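You operate a simulated robot arm through the tools that you are given. There is no shell and no other tool. Be economical: measure what you need, move in short steps, check, and stop when the job is done.

You are at the controls of a simulated robot arm. One attempt, no reset.

## Task
Open the fixture case and move its black board to the yellow tray.
Fine: free both screws with the orange driver, driver back in its holder, lid on the blue mat.

Only the result counts: the job must be done as asked and must still hold three seconds after the hand-in. Knocking over, shifting, dropping, spilling or breaking anything else fails it. Lids that push on must go on centred and level and be pressed home; caps that screw on are set level and turned clockwise until they are tight.

## Robot
A 6-joint arm with a two-finger parallel gripper, fixed in place. Base frame: the origin is at the foot of the arm, x ahead of it, y to its left, z up; the work surface is at about z = 750. Units: mm, degrees, N and s.
With the tool pointing down near the work surface it reaches from about 180 to 640 mm from the base axis. Its first joint turns from -66.0 to 66.0 degrees. Payload 2.7 kg.
Tool frame: the origin (TCP) lies between the finger pads and is the grasp point; the fingertips stand 23 mm ahead of it; z points along the fingers, y is the line along which they close. Largest opening 94 mm; finger width 38, thickness 10; the body of the gripper, 54 by 96 mm, starts 39 mm behind the TCP.
Orientation is that of the tool frame in the base frame, as [roll, pitch, yaw] about the fixed x, y, z axes, in that order (R = Rz(yaw) Ry(pitch) Rx(roll)). With the fingers straight down and closing along the base's y, the tool's x points along the base's -x, its y along +y and its z along -z.

## Interface
- The arm moves only by the tool play_rows. Its argument "plan" is a list of rows, each a list of 7 numbers: the shift along the tool's x, y, z in units of 500 mm (1.0 is 500 mm), then the turn, a rotation vector about the tool's x, y, z in units of 45 degrees (1.0 is 45 degrees), then the gripper command, from -1 (shut) to 1 (fully open), values between in proportion. In form: [[x, y, z, ax, ay, az, hand], ...]. A call has 1 to 10 rows; each row is the pose to reach, as a shift and turn from the pose commanded when the call began, along the tool's axes at that moment. A call with a number of a shift or a turn outside -1 to 1 is refused whole. Rows are played at 5 a second. More than 50 mm and 8.6 degrees between two rows, or a gripper value outside its range, and nothing of the call is played. A pose out of reach is approached as far as the arm can. The call stops where the force on the tool passes 40 N (or 10 N more than at its start, if that is more) or the arm is blocked; 0.2 s more then pass. Each finger travels about 45 mm/s and halts on what it meets, pressing with about 23 N; the grip force reading is that of the motor and also rises with nothing between the fingers. The clock runs only during rows and for 0.2 s after the last one: add rows that repeat a pose to give the fingers time. It gives the time, the measured TCP pose, the force on the tool (base axes), the opening and the grip force at its end, in the units of the frame above (readings bear some noise), with the torque about the TCP (base axes, N m) and any sound that the robot's microphone picked up.
- Cameras (640 x 400 px; columns grow to the right, rows downward): "scene" is fixed at [85.5, -446, 1396.7]; the picture's right is [0.63, -0.78, 0.00], its down [-0.49, -0.40, -0.78] and it looks along [0.60, 0.49, -0.63] (base axes); focal length 309 px, centre (320, 200). "wrist" rides on the gripper at [86, 16, -75] in the tool frame; the picture's right is [-0.18, 0.98, 0.00], its down [-0.58, -0.11, -0.81] and it looks along [-0.79, -0.15, 0.59] (tool axes); focal length 243 px, centre (320, 200). There is no depth. A picture from a camera that has moved, and an enlarged one, comes with that camera's place and axes in the base frame and with its lens.
- camera(camera): a new picture of that camera. No time passes.
- close_up(camera, box): a new picture of the part [left, top, right, bottom] of that camera's present view, enlarged. No time passes.
- sign_off(): hands the job in; it is judged then, once.

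Work in short steps. Places have to be worked out from the pictures, the camera data and where the tool is seen: move nearer, look again, correct. Check each grasp and each placing, and mend what went wrong. You have 120 turns and 64 pictures in all, those below and enlarged ones among them. Open the gripper and draw the arm clear of the work before you hand the job in, unless the task says otherwise; then end with one line.

The tools are called after "Call:" as name(argument=value, ...) on one line, values as JSON. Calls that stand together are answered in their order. play_rows: Moves the arm, as the interface text tells. Its arguments: {"type":"object","properties":{"plan":{"type":"array","items":{"type":"array","items":{"type":"number"}}}},"required":["plan"]} The other tools are called the same way: camera (camera) takes a picture; close_up (camera, box) takes an enlarged picture of a part of a camera's view; sign_off () hands the job in.

At the start:

```text
time_s: 0.0
position: [435.2, -171.6, 1154.4]
tcp_rot: [179.9, 0.0, 179.9]
ft_force: [0.6, -0.7, -0.8]
moment: [-0.01, -0.05, -0.02]
gripper_width: 94.0
grasp_force: 0.1
```

scene: 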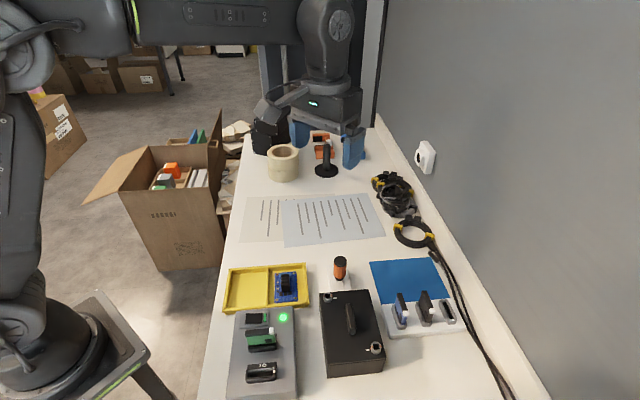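
wrist: 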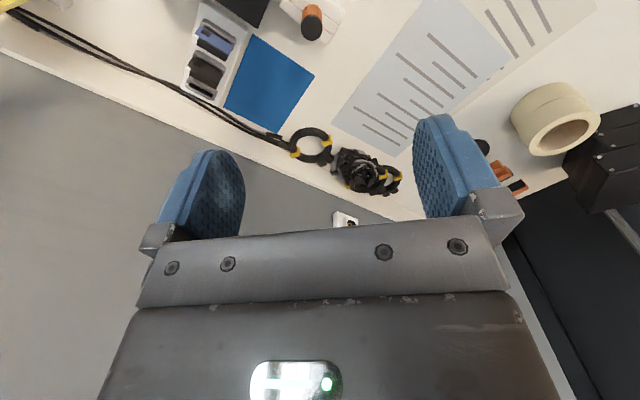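

I start with enlarged views of the work area to find the case, screws, driver and tray.

Call:
close_up(camera="scene", box=[200, 240, 360, 400])

Call:
close_up(camera="scene", box=[310, 240, 470, 400])

```text
2.50 times, centred on (280, 320) of scene
camera zoom: at [85.5, -446.0, 1396.7], right [0.63, -0.78, 0.0], down [-0.49, -0.4, -0.78], along [0.6, 0.49, -0.63], focal length 772 px, centre (420, -100)
```

zoom: 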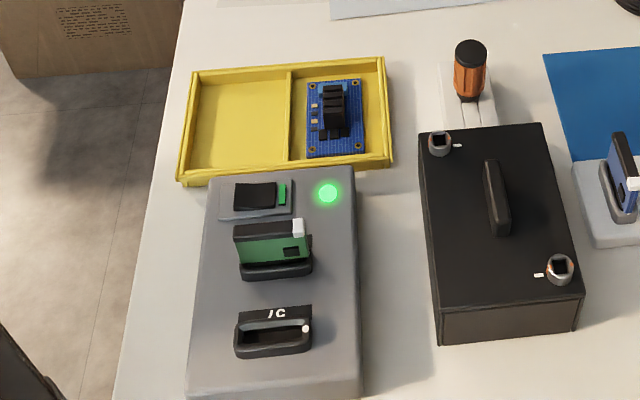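

```text
2.50 times, centred on (390, 320) of scene
camera zoom: at [85.5, -446.0, 1396.7], right [0.63, -0.78, 0.0], down [-0.49, -0.4, -0.78], along [0.6, 0.49, -0.63], focal length 772 px, centre (145, -100)
```

zoom: 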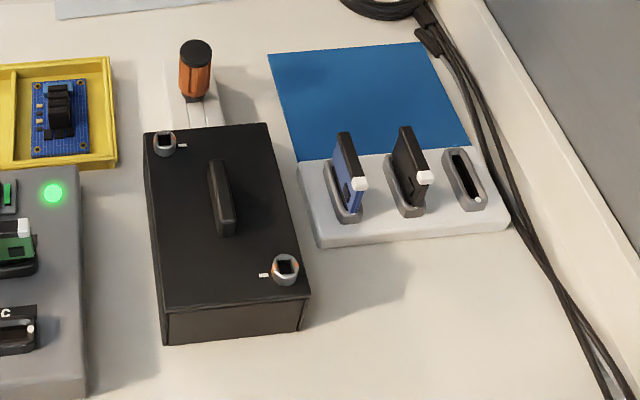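

The black case has two screws at roughly (390,-220) and (362,-355), and the driver stands at about (462,-192). I move the wrist back and lower to get a better look.

Call:
play_rows(plan=[[0.054, -0.02, 0.06, 0, 0, 0, 1], [0.108, -0.04, 0.12, 0, 0, 0, 1], [0.162, -0.06, 0.18, 0, 0, 0, 1], [0.216, -0.08, 0.24, 0, 0, 0, 1], [0.27, -0.096, 0.308, 0, 0, 0, 1], [0.27, -0.096, 0.308, 0, 0, 0, 1]])

Call:
camera(camera="wrist")

```text
time_s: 1.4
position: [303.6, -220.4, 998.9]
tcp_rot: [-179.9, 0.1, -180.0]
ft_force: [0.0, -0.5, -0.2]
moment: [-0.01, -0.05, -0.03]
gripper_width: 93.9
grasp_force: 0.1
```

```text
59 pictures are left
camera wrist: at [216.2, -203.0, 1073.7], right [0.18, 0.98, 0.0], down [0.58, -0.11, 0.81], along [0.79, -0.15, -0.59], focal length 243 px, centre (320, 200)
```

wrist: 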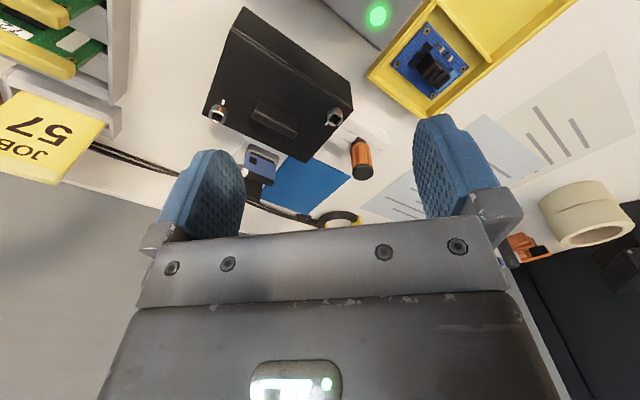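

There is a job note and a rack at the upper left. I enlarge those and the case.

Call:
close_up(camera="wrist", box=[0, 0, 160, 200])

Call:
close_up(camera="wrist", box=[190, 0, 400, 190])

```text
2.00 times, centred on (80, 100) of wrist
camera zoom: at [216.2, -203.0, 1073.7], right [0.18, 0.98, 0.0], down [0.58, -0.11, 0.81], along [0.79, -0.15, -0.59], focal length 485 px, centre (800, 400)
```

zoom: 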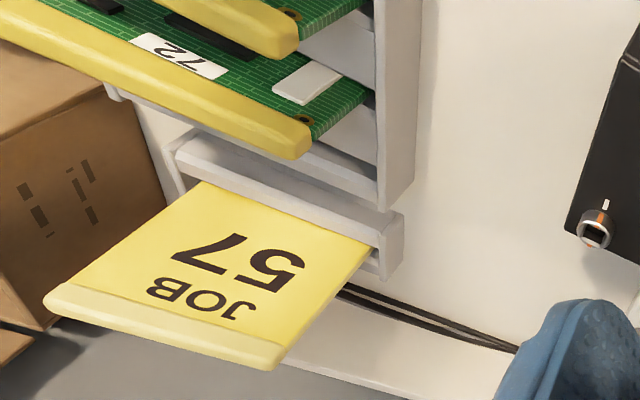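

```text
2.11 times, centred on (295, 95) of wrist
camera zoom: at [216.2, -203.0, 1073.7], right [0.18, 0.98, 0.0], down [0.58, -0.11, 0.81], along [0.79, -0.15, -0.59], focal length 511 px, centre (373, 421)
```

zoom: 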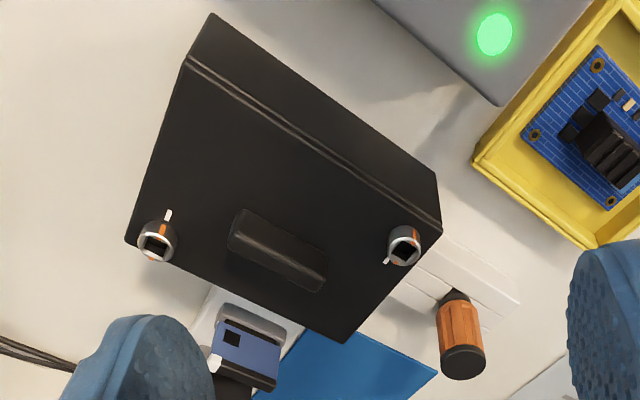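

Next I move closer to inspect screw 1 and the driver.

Call:
play_rows(plan=[[-0.06, 0, 0.07, 0, 0, 0, 1], [-0.12, 0.005, 0.14, 0, 0, 0, 1], [-0.128, 0.01, 0.146, 0, 0, 0, 1], [-0.128, 0.01, 0.146, 0, 0, 0, 1]])

Call:
close_up(camera="wrist", box=[240, 0, 440, 200])

Call:
close_up(camera="scene", box=[310, 280, 350, 305])

Call:
close_up(camera="scene", box=[358, 336, 398, 361])

```text
time_s: 2.4
position: [366.4, -215.7, 928.0]
tcp_rot: [179.9, 0.0, -179.9]
ft_force: [0.9, 0.0, 0.2]
moment: [-0.01, 0.01, -0.02]
gripper_width: 94.1
grasp_force: 0.2
```

```text
2.00 times, centred on (340, 100) of wrist
camera zoom: at [277.6, -199.3, 1002.2], right [0.18, 0.98, 0.0], down [0.58, -0.11, 0.81], along [0.79, -0.15, -0.59], focal length 485 px, centre (280, 400)
```

zoom: 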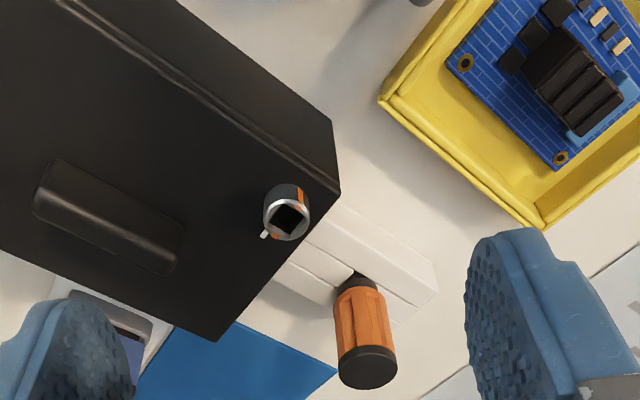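

```text
16.00 times, centred on (330, 292) of scene
camera zoom: at [85.6, -446.0, 1396.7], right [0.63, -0.78, 0.0], down [-0.49, -0.4, -0.78], along [0.6, 0.49, -0.63], focal length 4943 px, centre (160, -1280)
```

zoom: 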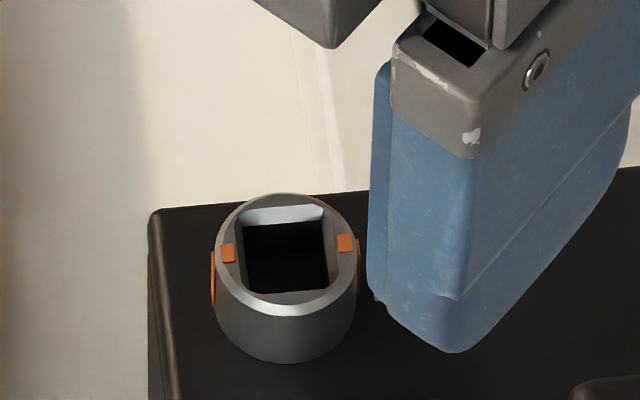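

```text
16.00 times, centred on (378, 348) of scene
camera zoom: at [85.6, -446.0, 1396.7], right [0.63, -0.78, 0.0], down [-0.49, -0.4, -0.78], along [0.6, 0.49, -0.63], focal length 4943 px, centre (-608, -2176)
```

zoom: 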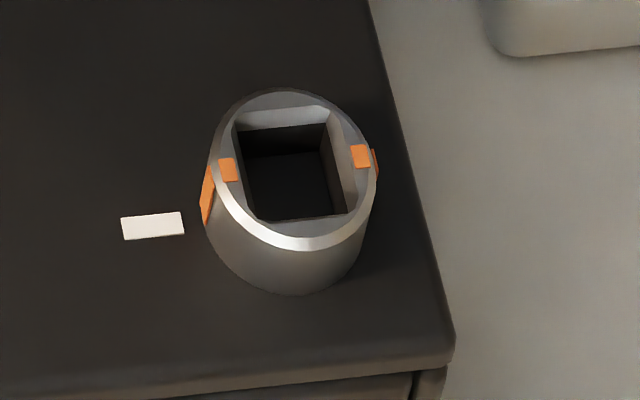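

Call:
close_up(camera="scene", box=[312, 248, 376, 298])

Call:
close_up(camera="wrist", box=[310, 90, 420, 200])

```text
8.00 times, centred on (344, 273) of scene
camera zoom: at [85.6, -446.0, 1396.7], right [0.63, -0.78, 0.0], down [-0.49, -0.4, -0.78], along [0.6, 0.49, -0.63], focal length 2471 px, centre (128, -384)
```

zoom: 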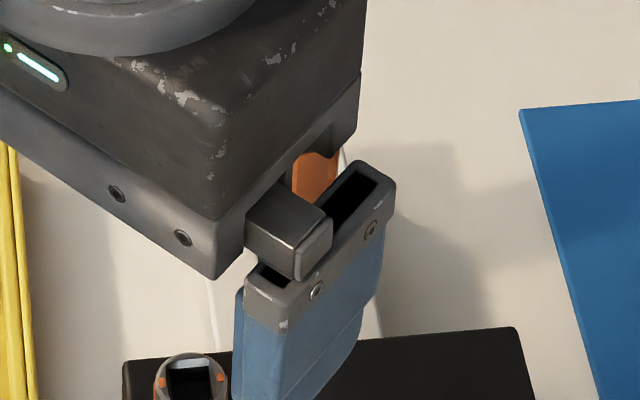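

```text
3.64 times, centred on (365, 145) of wrist
camera zoom: at [277.6, -199.3, 1002.2], right [0.18, 0.98, 0.0], down [0.58, -0.11, 0.81], along [0.79, -0.15, -0.59], focal length 882 px, centre (156, 400)
```

zoom: 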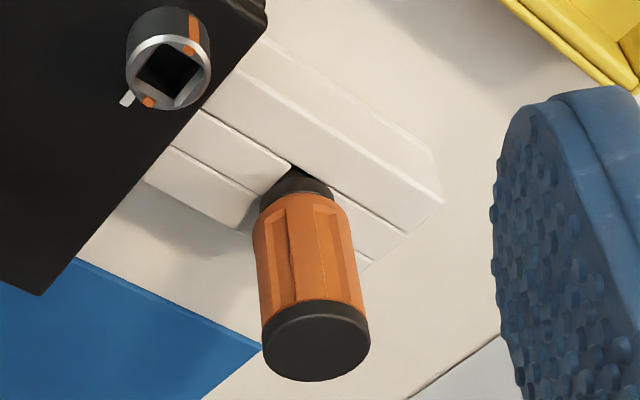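

The orange marks line up with the white lid marks, so I take it the screws are locked. The square sockets sit along the case axes (about 43°/-47°). I move above the driver and turn the tool 45° so the fingers close along 45°.

Call:
play_rows(plan=[[-0.032, 0.008, 0.008, 0, 0, 0.167, 1], [-0.064, 0.016, 0.015, 0, 0, 0.333, 1], [-0.096, 0.024, 0.022, 0, 0, 0.5, 1], [-0.128, 0.032, 0.03, 0, 0, 0.667, 1], [-0.16, 0.04, 0.038, 0, 0, 0.833, 1], [-0.192, 0.047, 0.045, 0, 0, 1, 1], [-0.192, 0.047, 0.045, 0, 0, 1, 1]])

Call:
camera(camera="wrist")

Call:
camera(camera="scene")

```text
time_s: 4.0
position: [461.8, -190.9, 903.6]
tcp_rot: [180.0, -0.1, 134.9]
ft_force: [-0.2, 0.0, -1.1]
moment: [-0.01, -0.01, 0.0]
gripper_width: 93.9
grasp_force: 0.1
```

```text
51 pictures are left
camera wrist: at [411.5, -118.1, 978.9], right [0.83, 0.56, 0.0], down [0.33, -0.49, 0.81], along [0.45, -0.67, -0.59], focal length 243 px, centre (320, 200)
```

wrist: 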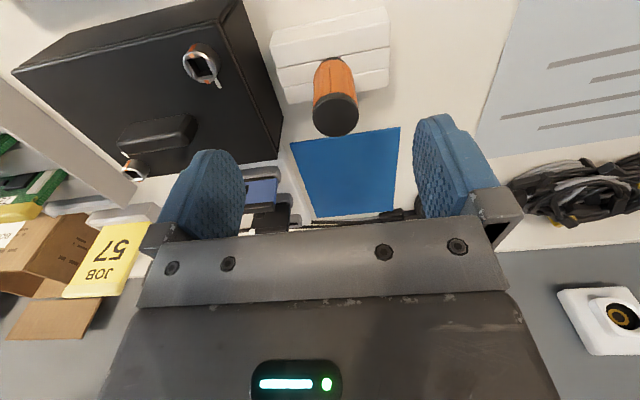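

```text
50 pictures are left
```

scene: 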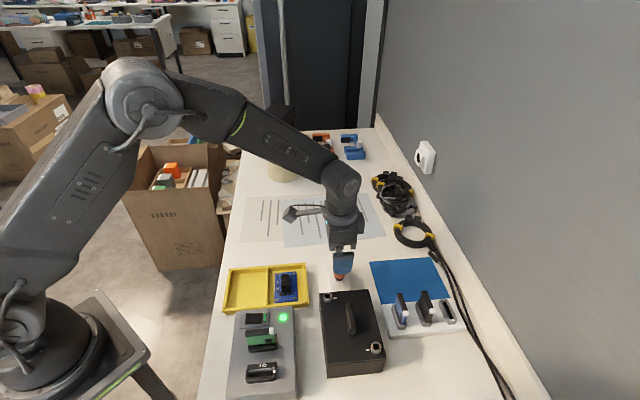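

Every view agrees on the driver axis: about (471,-190), with its top near z 844 and the handle from 776 to 844. I centre over it, narrow the fingers to about 60 mm, and descend to z 827.

Call:
play_rows(plan=[[-0.0134, 0.0148, 0.02, 0, 0, 0, 0.28], [-0.0134, 0.0148, 0.03, 0, 0, 0, 0.28], [-0.0134, 0.0148, 0.03, 0, 0, 0, 0.28]])

Call:
camera(camera="wrist")

```text
time_s: 4.8
position: [472.3, -191.7, 889.3]
tcp_rot: [-180.0, -0.1, 135.0]
ft_force: [0.5, 0.4, 0.3]
moment: [0.01, 0.0, -0.01]
gripper_width: 60.1
grasp_force: 0.0
```

```text
49 pictures are left
camera wrist: at [421.2, -118.2, 964.4], right [0.83, 0.56, 0.0], down [0.33, -0.49, 0.81], along [0.46, -0.67, -0.59], focal length 243 px, centre (320, 200)
```

wrist: 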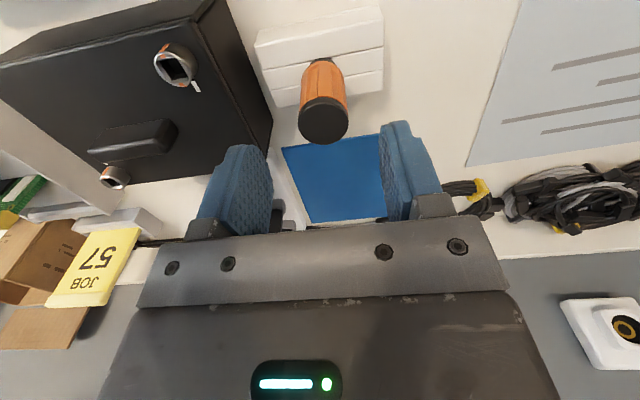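

The driver is centred between the fingers. I descend 62 mm.

Call:
play_rows(plan=[[0, 0.002, 0.05, 0, 0, 0, 0.28], [0, 0.002, 0.09, 0, 0, 0, 0.28], [0, 0.002, 0.124, 0, 0, 0, 0.28], [0, 0.002, 0.124, 0, 0, 0, 0.28]])

Call:
camera(camera="wrist")

```text
time_s: 5.8
position: [473.5, -189.8, 827.8]
tcp_rot: [179.9, 0.0, 135.1]
ft_force: [0.4, -0.1, 0.0]
moment: [0.04, 0.02, -0.03]
gripper_width: 60.3
grasp_force: 0.1
```

```text
48 pictures are left
camera wrist: at [421.9, -116.2, 901.8], right [0.83, 0.56, 0.0], down [0.33, -0.49, 0.81], along [0.46, -0.67, -0.59], focal length 243 px, centre (320, 200)
```

wrist: 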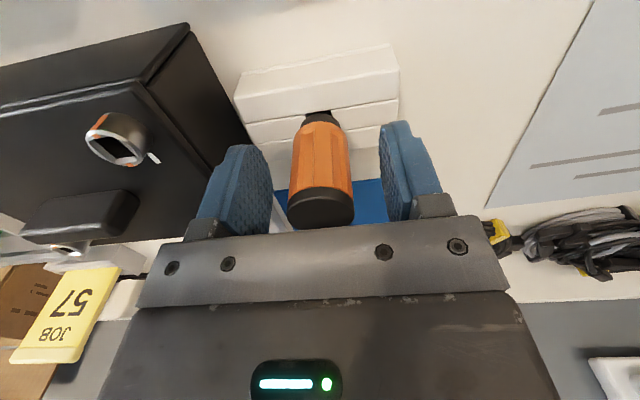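

The handle sits between the pads, so I close the gripper.

Call:
play_rows(plan=[[0, 0, 0, 0, 0, 0, -0.2], [0, 0, 0, 0, 0, 0, -0.6], [0, 0, 0, 0, 0, 0, -1], [0, 0, 0, 0, 0, 0, -1], [0, 0, 0, 0, 0, 0, -1]])

Call:
close_up(camera="wrist", box=[220, 20, 430, 230])

```text
time_s: 7.0
position: [472.1, -189.1, 827.0]
tcp_rot: [179.9, -0.1, 134.9]
ft_force: [-0.5, 0.2, -0.5]
moment: [0.0, -0.02, 0.01]
gripper_width: 29.0
grasp_force: 22.9
```

```text
1.90 times, centred on (325, 125) of wrist
camera zoom: at [421.7, -116.3, 901.9], right [0.83, 0.56, 0.0], down [0.33, -0.49, 0.81], along [0.46, -0.67, -0.59], focal length 462 px, centre (310, 343)
```

zoom: 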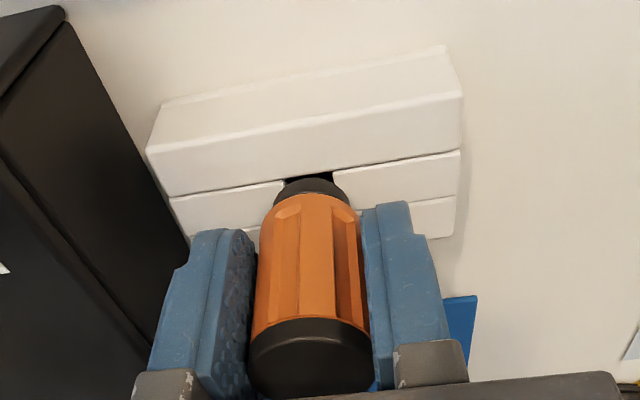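

It is gripped at 29 mm with no side load. I lift straight up, 10 mm first and then on.

Call:
play_rows(plan=[[0, 0, -0.02, 0, 0, 0, -1], [0, 0, -0.05, 0, 0, 0, -1], [0, 0, -0.1, 0, 0, 0, -1], [0, 0, -0.15, 0, 0, 0, -1], [0, 0, -0.2, 0, 0, 0, -1], [0, 0, -0.2, 0, 0, 0, -1]])

Call:
camera(camera="wrist")

Call:
close_up(camera="scene", box=[290, 200, 400, 310])

```text
time_s: 8.4
position: [472.0, -191.2, 928.4]
tcp_rot: [180.0, 0.1, 134.9]
ft_force: [-0.6, 0.8, -0.2]
moment: [-0.01, 0.02, 0.0]
gripper_width: 29.0
grasp_force: 22.7
```

```text
46 pictures are left
camera wrist: at [420.5, -117.0, 1002.4], right [0.83, 0.56, 0.0], down [0.33, -0.49, 0.81], along [0.46, -0.67, -0.59], focal length 243 px, centre (320, 200)
```

wrist: 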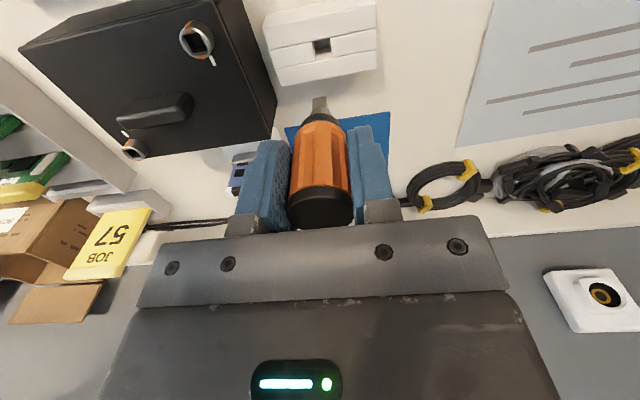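

```text
3.64 times, centred on (345, 255) of scene
camera zoom: at [85.6, -446.0, 1396.7], right [0.63, -0.78, 0.0], down [-0.49, -0.4, -0.78], along [0.6, 0.49, -0.63], focal length 1123 px, centre (229, 0)
```

zoom: 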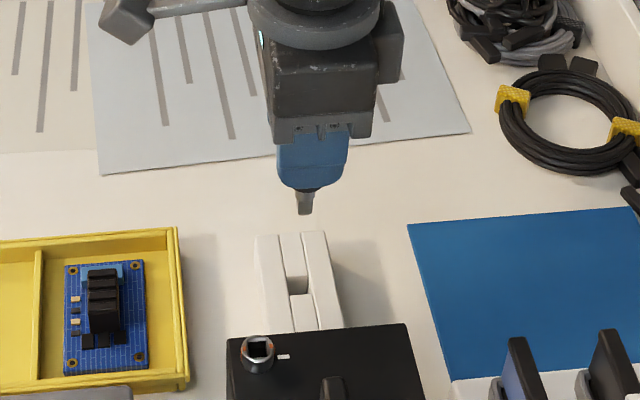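

The driver is out. I enlarge the tip, the holder hole and the screw to compare their angles.

Call:
close_up(camera="wrist", box=[160, 0, 400, 150])

Call:
close_up(camera="scene", box=[320, 240, 360, 265])

```text
2.67 times, centred on (280, 75) of wrist
camera zoom: at [420.5, -117.0, 1002.4], right [0.83, 0.56, 0.0], down [0.33, -0.49, 0.81], along [0.46, -0.67, -0.59], focal length 647 px, centre (427, 533)
```

zoom: 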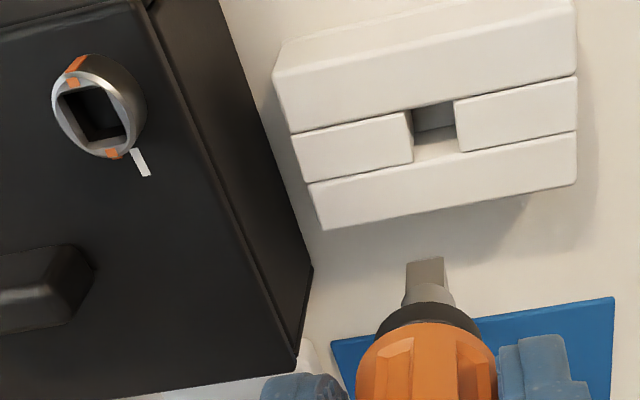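

```text
16.00 times, centred on (340, 252) of scene
camera zoom: at [85.6, -446.0, 1396.7], right [0.63, -0.78, 0.0], down [-0.49, -0.4, -0.78], along [0.6, 0.49, -0.63], focal length 4943 px, centre (0, -640)
```

zoom: 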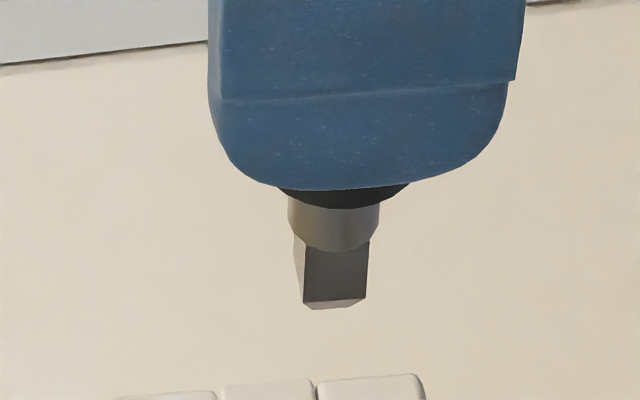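

The tip is a ~9 mm chamfered square, already aligned with the sockets (~42–43°). Screw 1's rim triangulates to (390.8,-218.3,823), so I move over it at safe height and check.

Call:
play_rows(plan=[[0.0245, -0.051, 0, 0, 0, 0, -1], [0.049, -0.103, 0, 0, 0, 0, -1], [0.0734, -0.154, 0, 0, 0, 0, -1], [0.0734, -0.154, 0.02, 0, 0, 0, -1], [0.0734, -0.154, 0.02, 0, 0, 0, -1]])

Call:
close_up(camera="scene", box=[308, 270, 356, 300])

Call:
close_up(camera="wrist", box=[260, 60, 380, 135])

```text
time_s: 9.6
position: [388.2, -219.3, 917.2]
tcp_rot: [-180.0, 0.0, 135.0]
ft_force: [-1.0, -0.2, -0.8]
moment: [0.0, 0.0, -0.01]
gripper_width: 29.1
grasp_force: 22.6
```

```text
13.33 times, centred on (332, 285) of scene
camera zoom: at [85.5, -446.0, 1396.7], right [0.63, -0.78, 0.0], down [-0.49, -0.4, -0.78], along [0.6, 0.49, -0.63], focal length 4119 px, centre (160, -933)
```

zoom: 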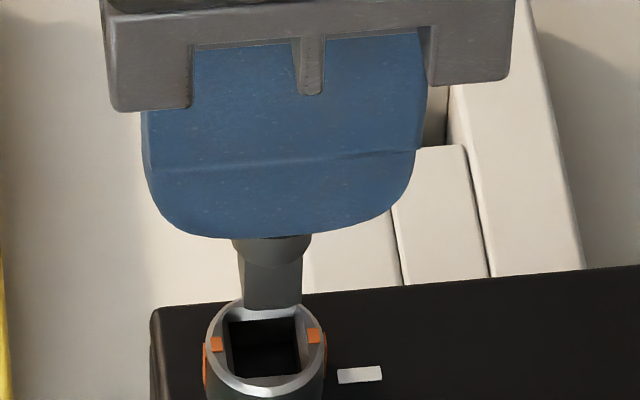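

```text
5.33 times, centred on (320, 98) of wrist
camera zoom: at [338.8, -145.4, 991.9], right [0.83, 0.56, 0.0], down [0.33, -0.49, 0.81], along [0.46, -0.67, -0.59], focal length 1294 px, centre (320, 747)
```

zoom: 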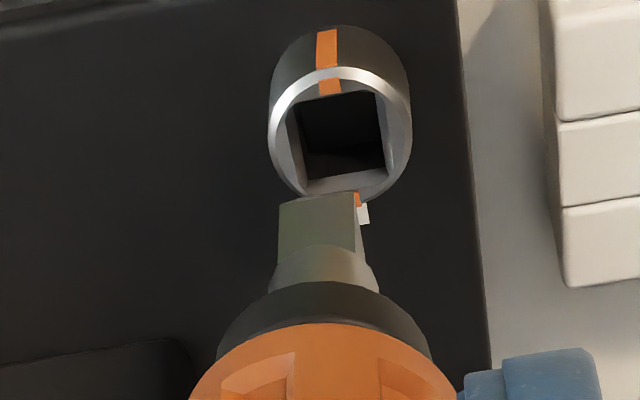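

The tip is 2.8–3 mm off along tool y and about 14 mm above the rim. I correct that, descend 12 mm, and check again.

Call:
play_rows(plan=[[0.001, 0.006, 0, 0, 0, 0, -1], [0.001, 0.006, 0.012, 0, 0, 0, -1], [0.001, 0.006, 0.024, 0, 0, 0, -1], [0.001, 0.006, 0.024, 0, 0, 0, -1]])

Call:
close_up(camera="scene", box=[308, 275, 356, 305])

Call:
close_up(camera="wrist", box=[260, 60, 380, 135])

```text
time_s: 10.6
position: [391.2, -216.2, 905.2]
tcp_rot: [-179.9, 0.1, 134.9]
ft_force: [0.1, 0.3, -0.9]
moment: [0.0, -0.01, -0.03]
gripper_width: 28.8
grasp_force: 22.6
```

```text
13.33 times, centred on (332, 290) of scene
camera zoom: at [85.6, -446.0, 1396.7], right [0.63, -0.78, 0.0], down [-0.49, -0.4, -0.78], along [0.6, 0.49, -0.63], focal length 4119 px, centre (160, -1000)
```

zoom: 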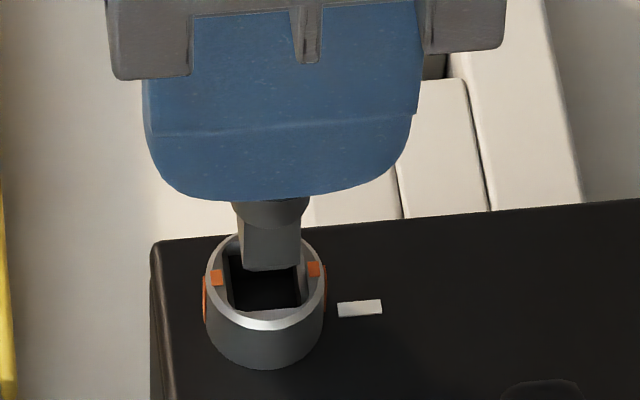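

```text
5.33 times, centred on (320, 98) of wrist
camera zoom: at [341.6, -143.3, 979.8], right [0.83, 0.56, 0.0], down [0.33, -0.49, 0.81], along [0.46, -0.67, -0.59], focal length 1294 px, centre (320, 747)
```

zoom: 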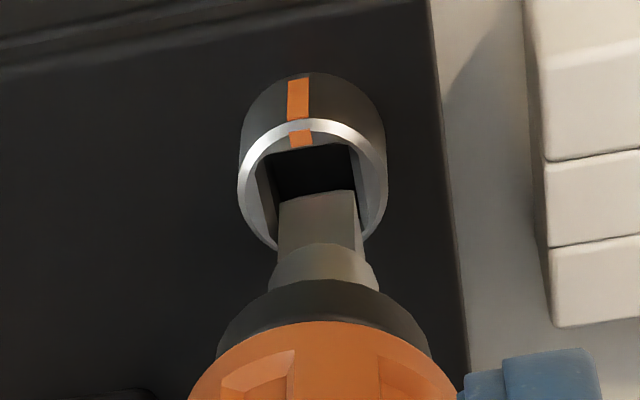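

The alignment is within 0.6 mm, so I make a small correction and insert gently.

Call:
play_rows(plan=[[0.0013, -0.001, 0, 0, 0, 0, -1], [0.0013, -0.001, 0.005, 0, 0, 0, -1], [0.0013, -0.001, 0.01, 0, 0, 0, -1], [0.0013, -0.001, 0.015, 0, 0, 0, -1], [0.0013, -0.001, 0.018, 0, 0, 0, -1]])

Call:
close_up(camera="wrist", box=[260, 60, 380, 135])

```text
time_s: 11.8
position: [391.1, -217.1, 896.1]
tcp_rot: [-180.0, 0.0, 135.0]
ft_force: [-0.1, 0.2, -1.0]
moment: [-0.04, 0.02, -0.01]
gripper_width: 29.2
grasp_force: 23.0
```

```text
5.33 times, centred on (320, 98) of wrist
camera zoom: at [341.1, -144.0, 970.9], right [0.83, 0.56, 0.0], down [0.33, -0.49, 0.81], along [0.46, -0.67, -0.59], focal length 1294 px, centre (320, 747)
```

zoom: 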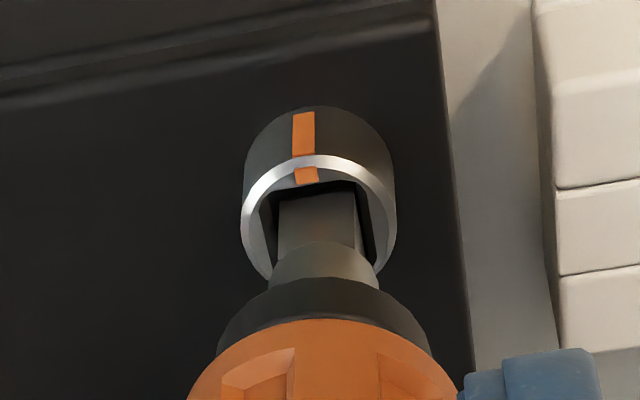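

It is inside with no force. I continue down in 1.5 mm steps to seat it.

Call:
play_rows(plan=[[0, 0, 0.003, 0, 0, 0, -1], [0, 0, 0.006, 0, 0, 0, -1], [0, 0, 0.008, 0, 0, 0, -1]])

Call:
close_up(camera="scene", box=[308, 275, 356, 305])

```text
time_s: 12.6
position: [392.0, -216.4, 893.1]
tcp_rot: [180.0, 0.1, 134.9]
ft_force: [-6.8, 1.8, 13.5]
moment: [0.1, 0.48, -0.01]
gripper_width: 29.3
grasp_force: 23.0
```

```text
13.33 times, centred on (332, 290) of scene
camera zoom: at [85.2, -445.9, 1396.7], right [0.63, -0.78, 0.0], down [-0.49, -0.4, -0.78], along [0.6, 0.49, -0.63], focal length 4119 px, centre (160, -1000)
```

zoom: 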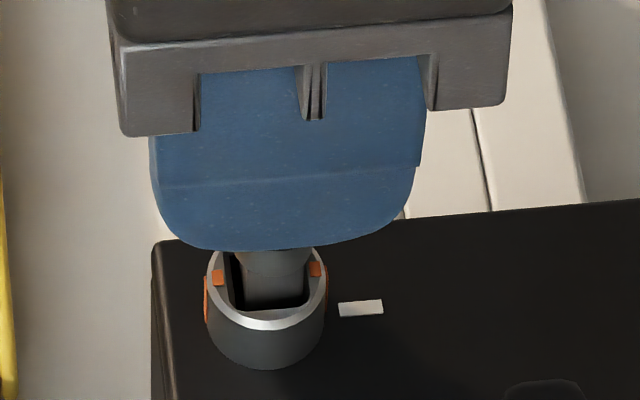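

It has bottomed (13.5 N, with some -x side load). I back up 1.5 mm, relax 0.7 mm towards -x, and start turning counter-clockwise.

Call:
play_rows(plan=[[0.001, -0.001, -0.003, 0, 0, 0, -1], [0.001, -0.001, -0.003, 0, 0, -0.18, -1], [0.001, -0.001, -0.003, 0, 0, -0.36, -1], [0.001, -0.001, -0.003, 0, 0, -0.54, -1], [0.001, -0.001, -0.003, 0, 0, -0.72, -1], [0.001, -0.001, -0.003, 0, 0, -0.9, -1], [0.001, -0.001, -0.003, 0, 0, -1, -1]])

Call:
close_up(camera="scene", box=[308, 275, 356, 305])

```text
time_s: 14.2
position: [391.0, -215.8, 894.3]
tcp_rot: [-179.9, 0.0, -179.9]
ft_force: [-5.2, -10.0, 3.2]
moment: [-0.77, 0.37, -0.04]
gripper_width: 29.1
grasp_force: 22.9
```

```text
13.33 times, centred on (332, 290) of scene
camera zoom: at [85.4, -446.3, 1396.6], right [0.63, -0.78, 0.0], down [-0.49, -0.4, -0.78], along [0.6, 0.49, -0.63], focal length 4119 px, centre (160, -1000)
```

zoom: 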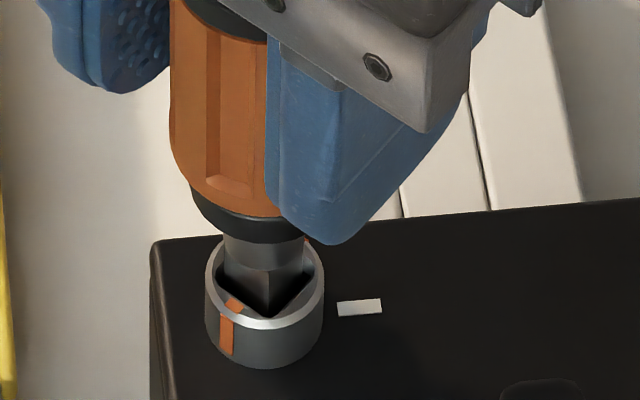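

The screw follows. I relax the side force slightly and turn another 45°.

Call:
play_rows(plan=[[0.0008, -0.0018, 0, 0, 0, 0, -1], [0.0008, -0.0018, 0, 0, 0, -0.18, -1], [0.0008, -0.0018, 0, 0, 0, -0.36, -1], [0.0008, -0.0018, 0, 0, 0, -0.54, -1], [0.0008, -0.0018, 0, 0, 0, -0.72, -1], [0.0008, -0.0018, 0, 0, 0, -0.9, -1], [0.0008, -0.0018, 0, 0, 0, -1, -1]])

Call:
close_up(camera="scene", box=[308, 275, 356, 305])

```text
time_s: 15.8
position: [392.1, -217.7, 893.8]
tcp_rot: [-179.9, 0.0, -134.9]
ft_force: [2.3, -8.3, -3.2]
moment: [-0.56, -0.15, -0.01]
gripper_width: 29.2
grasp_force: 22.6
```

```text
13.33 times, centred on (332, 290) of scene
camera zoom: at [85.6, -446.2, 1396.6], right [0.63, -0.78, 0.0], down [-0.49, -0.4, -0.78], along [0.6, 0.49, -0.63], focal length 4119 px, centre (160, -1000)
```

zoom: 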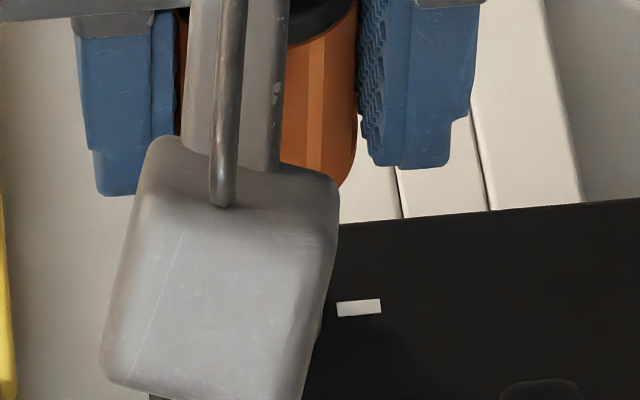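

No click yet. I view the screw from the wrist while turning on, relaxing the side force again.

Call:
play_rows(plan=[[0.0008, -0.0014, 0, 0, 0, 0, -1], [0.0008, -0.0014, 0, 0, 0, -0.18, -1], [0.0008, -0.0014, 0, 0, 0, -0.36, -1], [0.0008, -0.0014, 0, 0, 0, -0.54, -1], [0.0008, -0.0014, 0, 0, 0, -0.72, -1], [0.0008, -0.0014, 0, 0, 0, -0.9, -1], [0.0008, -0.0014, 0, 0, 0, -1, -1]])

Call:
close_up(camera="wrist", box=[240, 30, 400, 130])

```text
time_s: 17.4
position: [391.1, -218.5, 894.6]
tcp_rot: [-179.9, 0.0, -90.0]
ft_force: [4.7, -2.3, 6.1]
moment: [-0.11, -0.36, -0.33]
gripper_width: 29.3
grasp_force: 23.0
```

```text
4.00 times, centred on (320, 80) of wrist
camera zoom: at [374.8, -303.8, 968.9], right [-0.98, 0.18, 0.0], down [0.11, 0.58, 0.81], along [0.15, 0.79, -0.59], focal length 970 px, centre (320, 680)
```

zoom: 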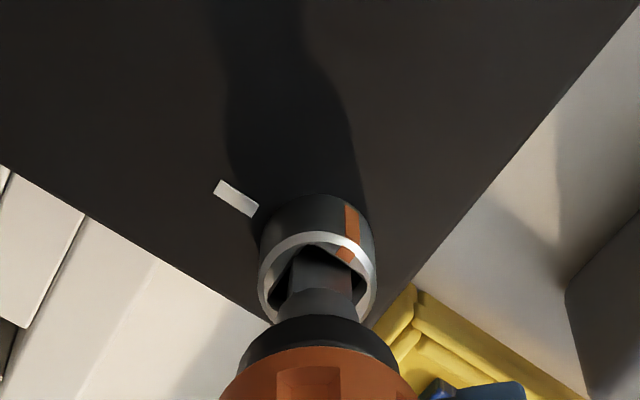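

The orange mark has gone about 100° and a small resisting torque (-0.33 Nm) appeared. I turn a little further, watching the torque and the mark.

Call:
play_rows(plan=[[0, 0, 0, 0, 0, -0.11, -1], [0, 0, 0, 0, 0, -0.22, -1], [0, 0, 0, 0, 0, -0.33, -1]])

Call:
close_up(camera="wrist", box=[240, 30, 400, 130])

```text
time_s: 18.2
position: [391.2, -218.3, 893.8]
tcp_rot: [-180.0, -0.1, -75.0]
ft_force: [9.0, -1.9, -2.1]
moment: [-0.07, -0.54, -0.18]
gripper_width: 28.9
grasp_force: 22.7
```

```text
4.00 times, centred on (320, 80) of wrist
camera zoom: at [397.2, -304.9, 967.8], right [-1.0, -0.08, 0.0], down [-0.04, 0.59, 0.81], along [-0.06, 0.8, -0.59], focal length 970 px, centre (320, 680)
```

zoom: 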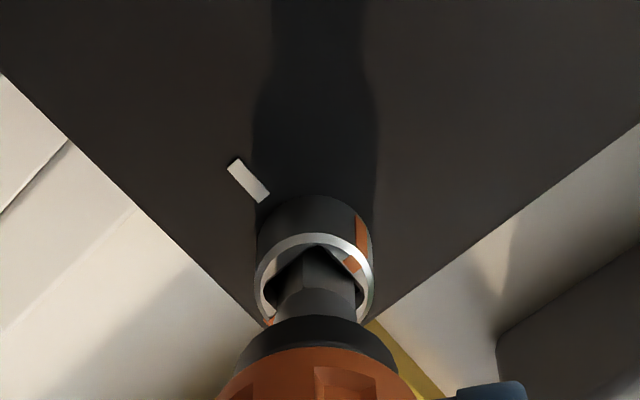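

The screw has stopped at about 90° (mark perpendicular to its tick) and the handle is now slipping in the grip, so it is at its end stop. I ease back about 5°, lift straight out, and check.

Call:
play_rows(plan=[[0, 0, 0, 0, 0, 0.1, -1], [0, 0, -0.02, 0, 0, 0.1, -1], [0, 0, -0.05, 0, 0, 0.1, -1], [0, 0, -0.1, 0, 0, 0.1, -1], [0, 0, -0.1, 0, 0, 0.1, -1]])

Call:
close_up(camera="wrist", box=[200, 0, 440, 150])

Call:
close_up(camera="scene", box=[308, 260, 388, 310])

```text
time_s: 19.4
position: [390.4, -219.9, 943.5]
tcp_rot: [-179.9, 0.0, -79.7]
ft_force: [0.3, 0.7, -0.5]
moment: [0.01, 0.01, 0.0]
gripper_width: 28.8
grasp_force: 22.8
```

```text
2.67 times, centred on (320, 75) of wrist
camera zoom: at [389.2, -306.0, 1017.7], right [-1.0, 0.0, 0.0], down [0.0, 0.59, 0.81], along [0.0, 0.81, -0.59], focal length 647 px, centre (320, 533)
```

zoom: 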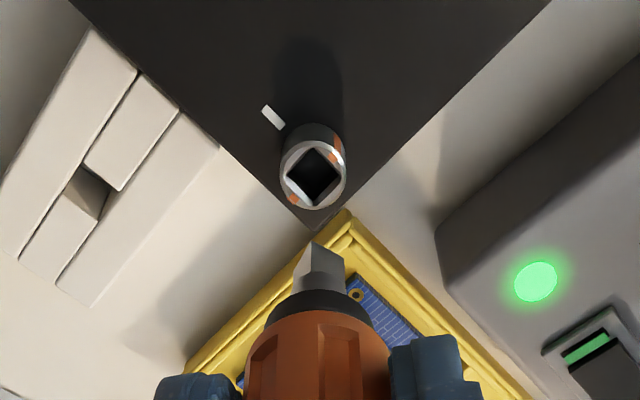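

```text
8.00 times, centred on (348, 285) of scene
camera zoom: at [85.5, -446.0, 1396.7], right [0.63, -0.78, 0.0], down [-0.49, -0.4, -0.78], along [0.6, 0.49, -0.63], focal length 2471 px, centre (96, -480)
```

zoom: 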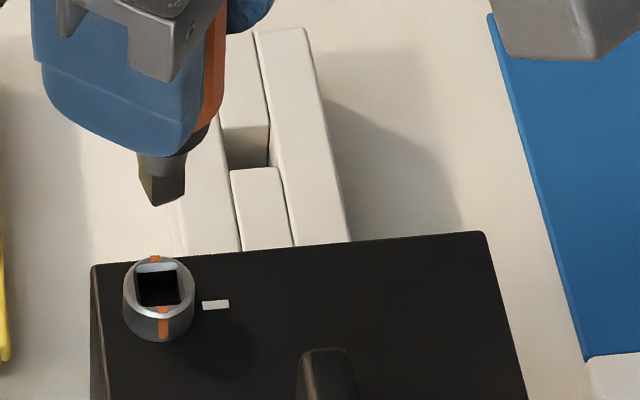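

Screw 1's mark is now perpendicular to its tick. I enlarge the tip to measure its twist in the grip.

Call:
close_up(camera="wrist", box=[295, 40, 345, 115])

Call:
close_up(camera="scene", box=[318, 275, 338, 290])

```text
5.33 times, centred on (320, 78) of wrist
camera zoom: at [389.2, -306.0, 1017.7], right [-1.0, 0.0, 0.0], down [0.0, 0.59, 0.81], along [0.0, 0.81, -0.59], focal length 1294 px, centre (320, 853)
```

zoom: 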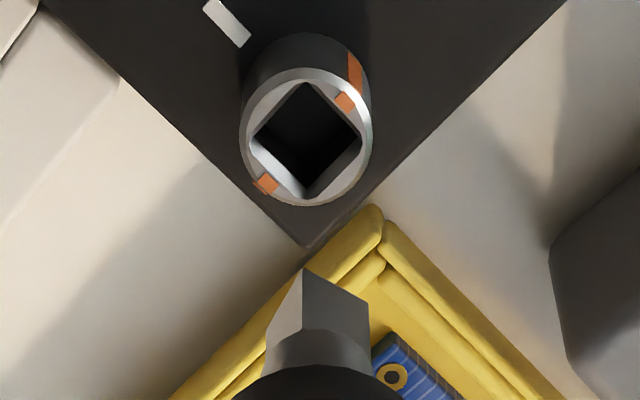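

```text
16.00 times, centred on (328, 282) of scene
camera zoom: at [85.5, -446.0, 1396.7], right [0.63, -0.78, 0.0], down [-0.49, -0.4, -0.78], along [0.6, 0.49, -0.63], focal length 4943 px, centre (192, -1120)
```

zoom: 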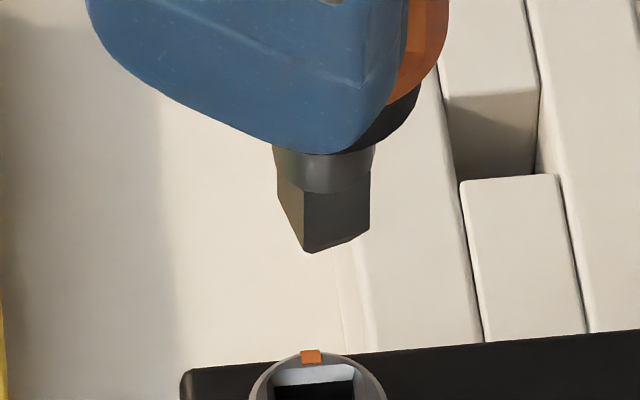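

The tip sits about 16° CCW of the socket angle. I turn the tool back clockwise (106° in total, over three calls) while travelling to screw 2 at about (362.5,-355).

Call:
play_rows(plan=[[0.043, 0.0174, 0, 0, 0, 0.167, -1], [0.086, 0.0348, 0, 0, 0, 0.333, -1], [0.129, 0.0522, 0, 0, 0, 0.5, -1], [0.172, 0.0696, 0, 0, 0, 0.667, -1], [0.215, 0.087, 0, 0, 0, 0.833, -1], [0.2576, 0.1044, 0, 0, 0, 1, -1]])

Call:
play_rows(plan=[[0, 0, 0, 0, 0, 0.167, -1], [0, 0, 0, 0, 0, 0.333, -1], [0, 0, 0, 0, 0, 0.5, -1], [0, 0, 0, 0, 0, 0.667, -1], [0, 0, 0, 0, 0, 0.833, -1], [0, 0, 0, 0, 0, 1, -1]])

Call:
play_rows(plan=[[0, 0, 0, 0, 0, 0.18, -1], [0, 0, 0.02, 0, 0, 0.356, -1], [0, 0, 0.04, 0, 0, 0.356, -1], [0, 0, 0.04, 0, 0, 0.356, -1]])

Call:
close_up(camera="scene", box=[348, 325, 412, 365])

Call:
close_up(camera="wrist", box=[260, 50, 380, 125])

```text
time_s: 20.8
position: [364.4, -354.3, 943.1]
tcp_rot: [-180.0, 0.0, -124.8]
ft_force: [0.3, 0.4, -1.6]
moment: [0.01, -0.03, 0.01]
gripper_width: 29.1
grasp_force: 22.3
```

```text
time_s: 22.2
position: [362.0, -354.8, 943.6]
tcp_rot: [180.0, -0.1, -169.7]
ft_force: [-0.5, 0.0, -0.6]
moment: [0.0, -0.03, -0.01]
gripper_width: 29.0
grasp_force: 23.3
```

```text
time_s: 23.2
position: [363.8, -354.0, 923.2]
tcp_rot: [179.9, 0.0, 174.3]
ft_force: [-1.0, -0.4, -0.3]
moment: [-0.01, 0.01, -0.01]
gripper_width: 29.3
grasp_force: 23.2
```

```text
10.00 times, centred on (380, 345) of scene
camera zoom: at [85.6, -446.0, 1396.7], right [0.63, -0.78, 0.0], down [-0.49, -0.4, -0.78], along [0.6, 0.49, -0.63], focal length 3089 px, centre (-280, -1250)
```

zoom: 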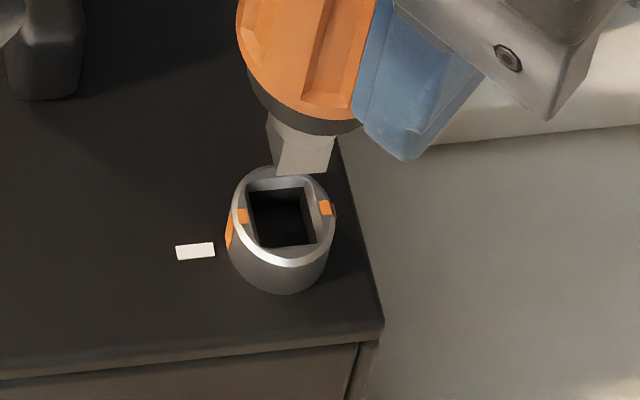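

```text
5.33 times, centred on (320, 88) of wrist
camera zoom: at [278.3, -328.9, 998.4], right [0.28, 0.96, 0.0], down [0.57, -0.17, 0.81], along [0.77, -0.23, -0.59], focal length 1294 px, centre (320, 800)
```

zoom: 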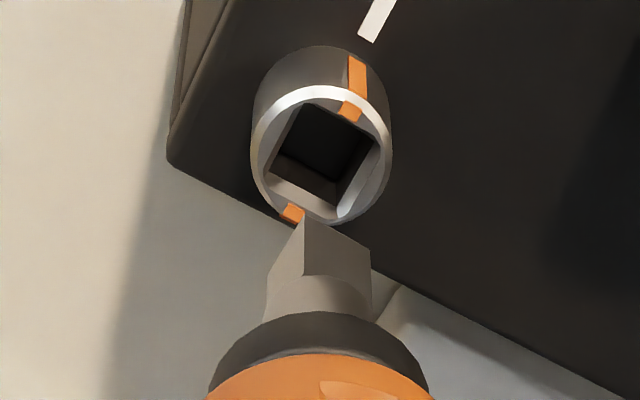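

Both views put the tip laterally over screw 2 within 0.5 mm, with the angle close. I descend 20 mm to just above the rim and verify.

Call:
play_rows(plan=[[0, 0, 0.02, 0, 0, 0, -1], [0, 0, 0.04, 0, 0, 0, -1], [0, 0, 0.04, 0, 0, 0, -1]])

Call:
close_up(camera="scene", box=[358, 331, 398, 356])

Call:
close_up(camera="wrist", box=[260, 60, 380, 135])

```text
time_s: 24.0
position: [361.7, -355.3, 905.1]
tcp_rot: [180.0, 0.0, 174.3]
ft_force: [-0.2, 0.0, -0.6]
moment: [0.01, 0.01, -0.02]
gripper_width: 28.9
grasp_force: 23.0
```

```text
16.00 times, centred on (378, 344) of scene
camera zoom: at [85.6, -446.0, 1396.7], right [0.63, -0.78, 0.0], down [-0.49, -0.4, -0.78], along [0.6, 0.49, -0.63], focal length 4943 px, centre (-608, -2096)
```

zoom: 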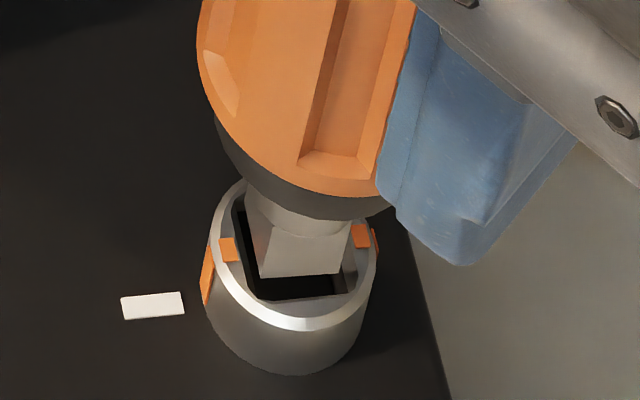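

```text
5.33 times, centred on (320, 98) of wrist
camera zoom: at [277.2, -329.4, 978.6], right [0.28, 0.96, 0.0], down [0.57, -0.17, 0.81], along [0.77, -0.23, -0.59], focal length 1294 px, centre (320, 747)
```

zoom: 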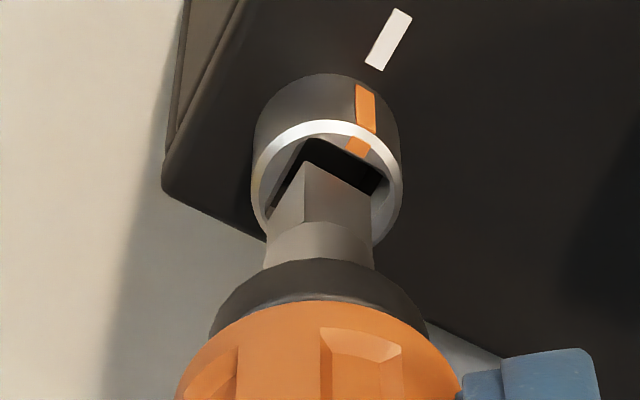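

It is aligned to within 0.7 mm. I nudge tool y by +0.7 mm and insert about 10 mm.

Call:
play_rows(plan=[[0, 0.0014, 0, 0, 0, 0, -1], [0, 0.0014, 0.005, 0, 0, 0, -1], [0, 0.0014, 0.01, 0, 0, 0, -1], [0, 0.0014, 0.015, 0, 0, 0, -1], [0, 0.0014, 0.019, 0, 0, 0, -1]])

Call:
close_up(camera="scene", box=[358, 331, 398, 356])

```text
time_s: 25.2
position: [363.5, -355.0, 896.6]
tcp_rot: [-180.0, 0.1, 174.3]
ft_force: [2.8, -1.9, 4.6]
moment: [-0.13, -0.17, 0.05]
gripper_width: 28.6
grasp_force: 23.1
```

```text
16.00 times, centred on (378, 344) of scene
camera zoom: at [85.6, -446.0, 1396.7], right [0.63, -0.78, 0.0], down [-0.49, -0.4, -0.78], along [0.6, 0.49, -0.63], focal length 4943 px, centre (-608, -2096)
```

zoom: 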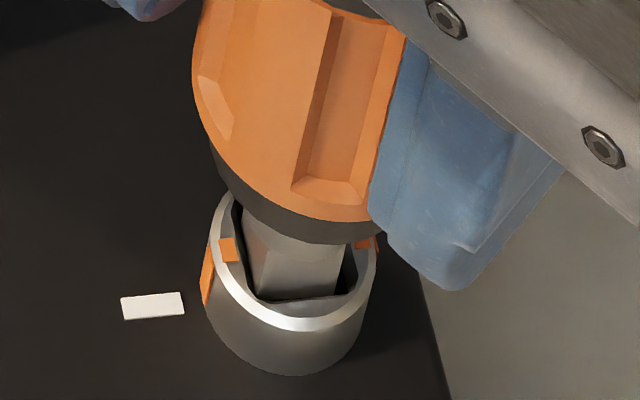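

Inserted. I turn 45° counter-clockwise.

Call:
play_rows(plan=[[0, 0, 0, 0, 0, -0.18, -1], [0, 0, 0, 0, 0, -0.36, -1], [0, 0, 0, 0, 0, -0.54, -1], [0, 0, 0, 0, 0, -0.72, -1], [0, 0, 0, 0, 0, -0.9, -1], [0, 0, 0, 0, 0, -1, -1]])

```text
time_s: 26.6
position: [362.8, -353.3, 894.8]
tcp_rot: [179.9, 0.0, -140.6]
ft_force: [7.4, -1.8, -2.1]
moment: [-0.16, -0.47, 0.01]
gripper_width: 28.8
grasp_force: 23.2
```

I relax the side force and turn a further 45°.

Call:
play_rows(plan=[[-0.0007, -0.001, 0, 0, 0, 0, -1], [-0.0007, -0.001, 0, 0, 0, -0.18, -1], [-0.0007, -0.001, 0, 0, 0, -0.36, -1], [-0.0007, -0.001, 0, 0, 0, -0.54, -1], [-0.0007, -0.001, 0, 0, 0, -0.72, -1], [-0.0007, -0.001, 0, 0, 0, -0.9, -1], [-0.0007, -0.001, 0, 0, 0, -1, -1]])

Call:
close_up(camera="wrist", box=[260, 60, 380, 135])

```text
time_s: 28.2
position: [364.5, -354.1, 894.1]
tcp_rot: [-180.0, -0.1, -95.5]
ft_force: [0.0, 0.4, -1.0]
moment: [0.01, 0.03, -0.02]
gripper_width: 28.6
grasp_force: 22.9
```

```text
5.33 times, centred on (320, 98) of wrist
camera zoom: at [338.5, -437.5, 968.7], right [-0.96, 0.28, 0.0], down [0.16, 0.57, 0.81], along [0.22, 0.77, -0.59], focal length 1294 px, centre (320, 747)
```

zoom: 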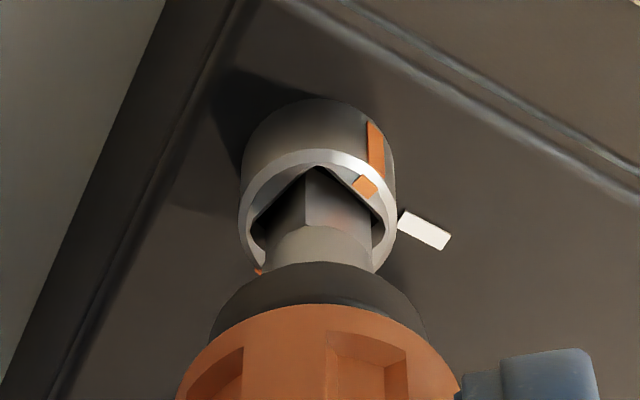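

The mark has moved about 78° (the socket slack lags), so I turn another 22°.

Call:
play_rows(plan=[[0, 0, 0, 0, 0, -0.17, -1], [0, 0, 0, 0, 0, -0.34, -1], [0, 0, 0, 0, 0, -0.5, -1], [0, 0, 0, 0, 0, -0.5, -1]])

Call:
close_up(camera="wrist", box=[260, 60, 380, 135])

```text
time_s: 29.2
position: [364.5, -354.5, 894.4]
tcp_rot: [-180.0, 0.0, -73.0]
ft_force: [1.0, -0.2, -1.4]
moment: [-0.04, -0.06, -0.13]
gripper_width: 28.7
grasp_force: 22.9
```

```text
5.33 times, centred on (320, 98) of wrist
camera zoom: at [372.7, -440.8, 969.2], right [-0.99, -0.11, 0.0], down [-0.07, 0.59, 0.81], along [-0.09, 0.8, -0.59], focal length 1294 px, centre (320, 747)
```

zoom: 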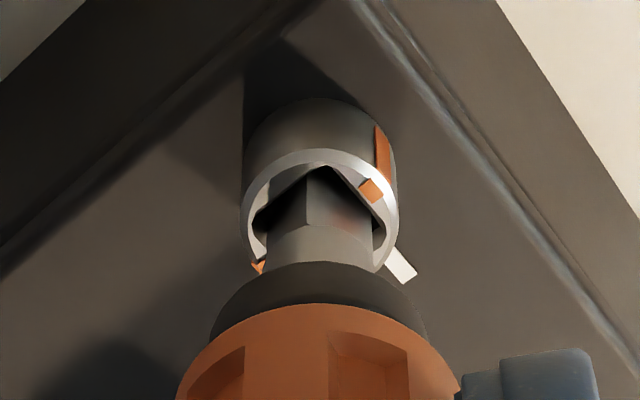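

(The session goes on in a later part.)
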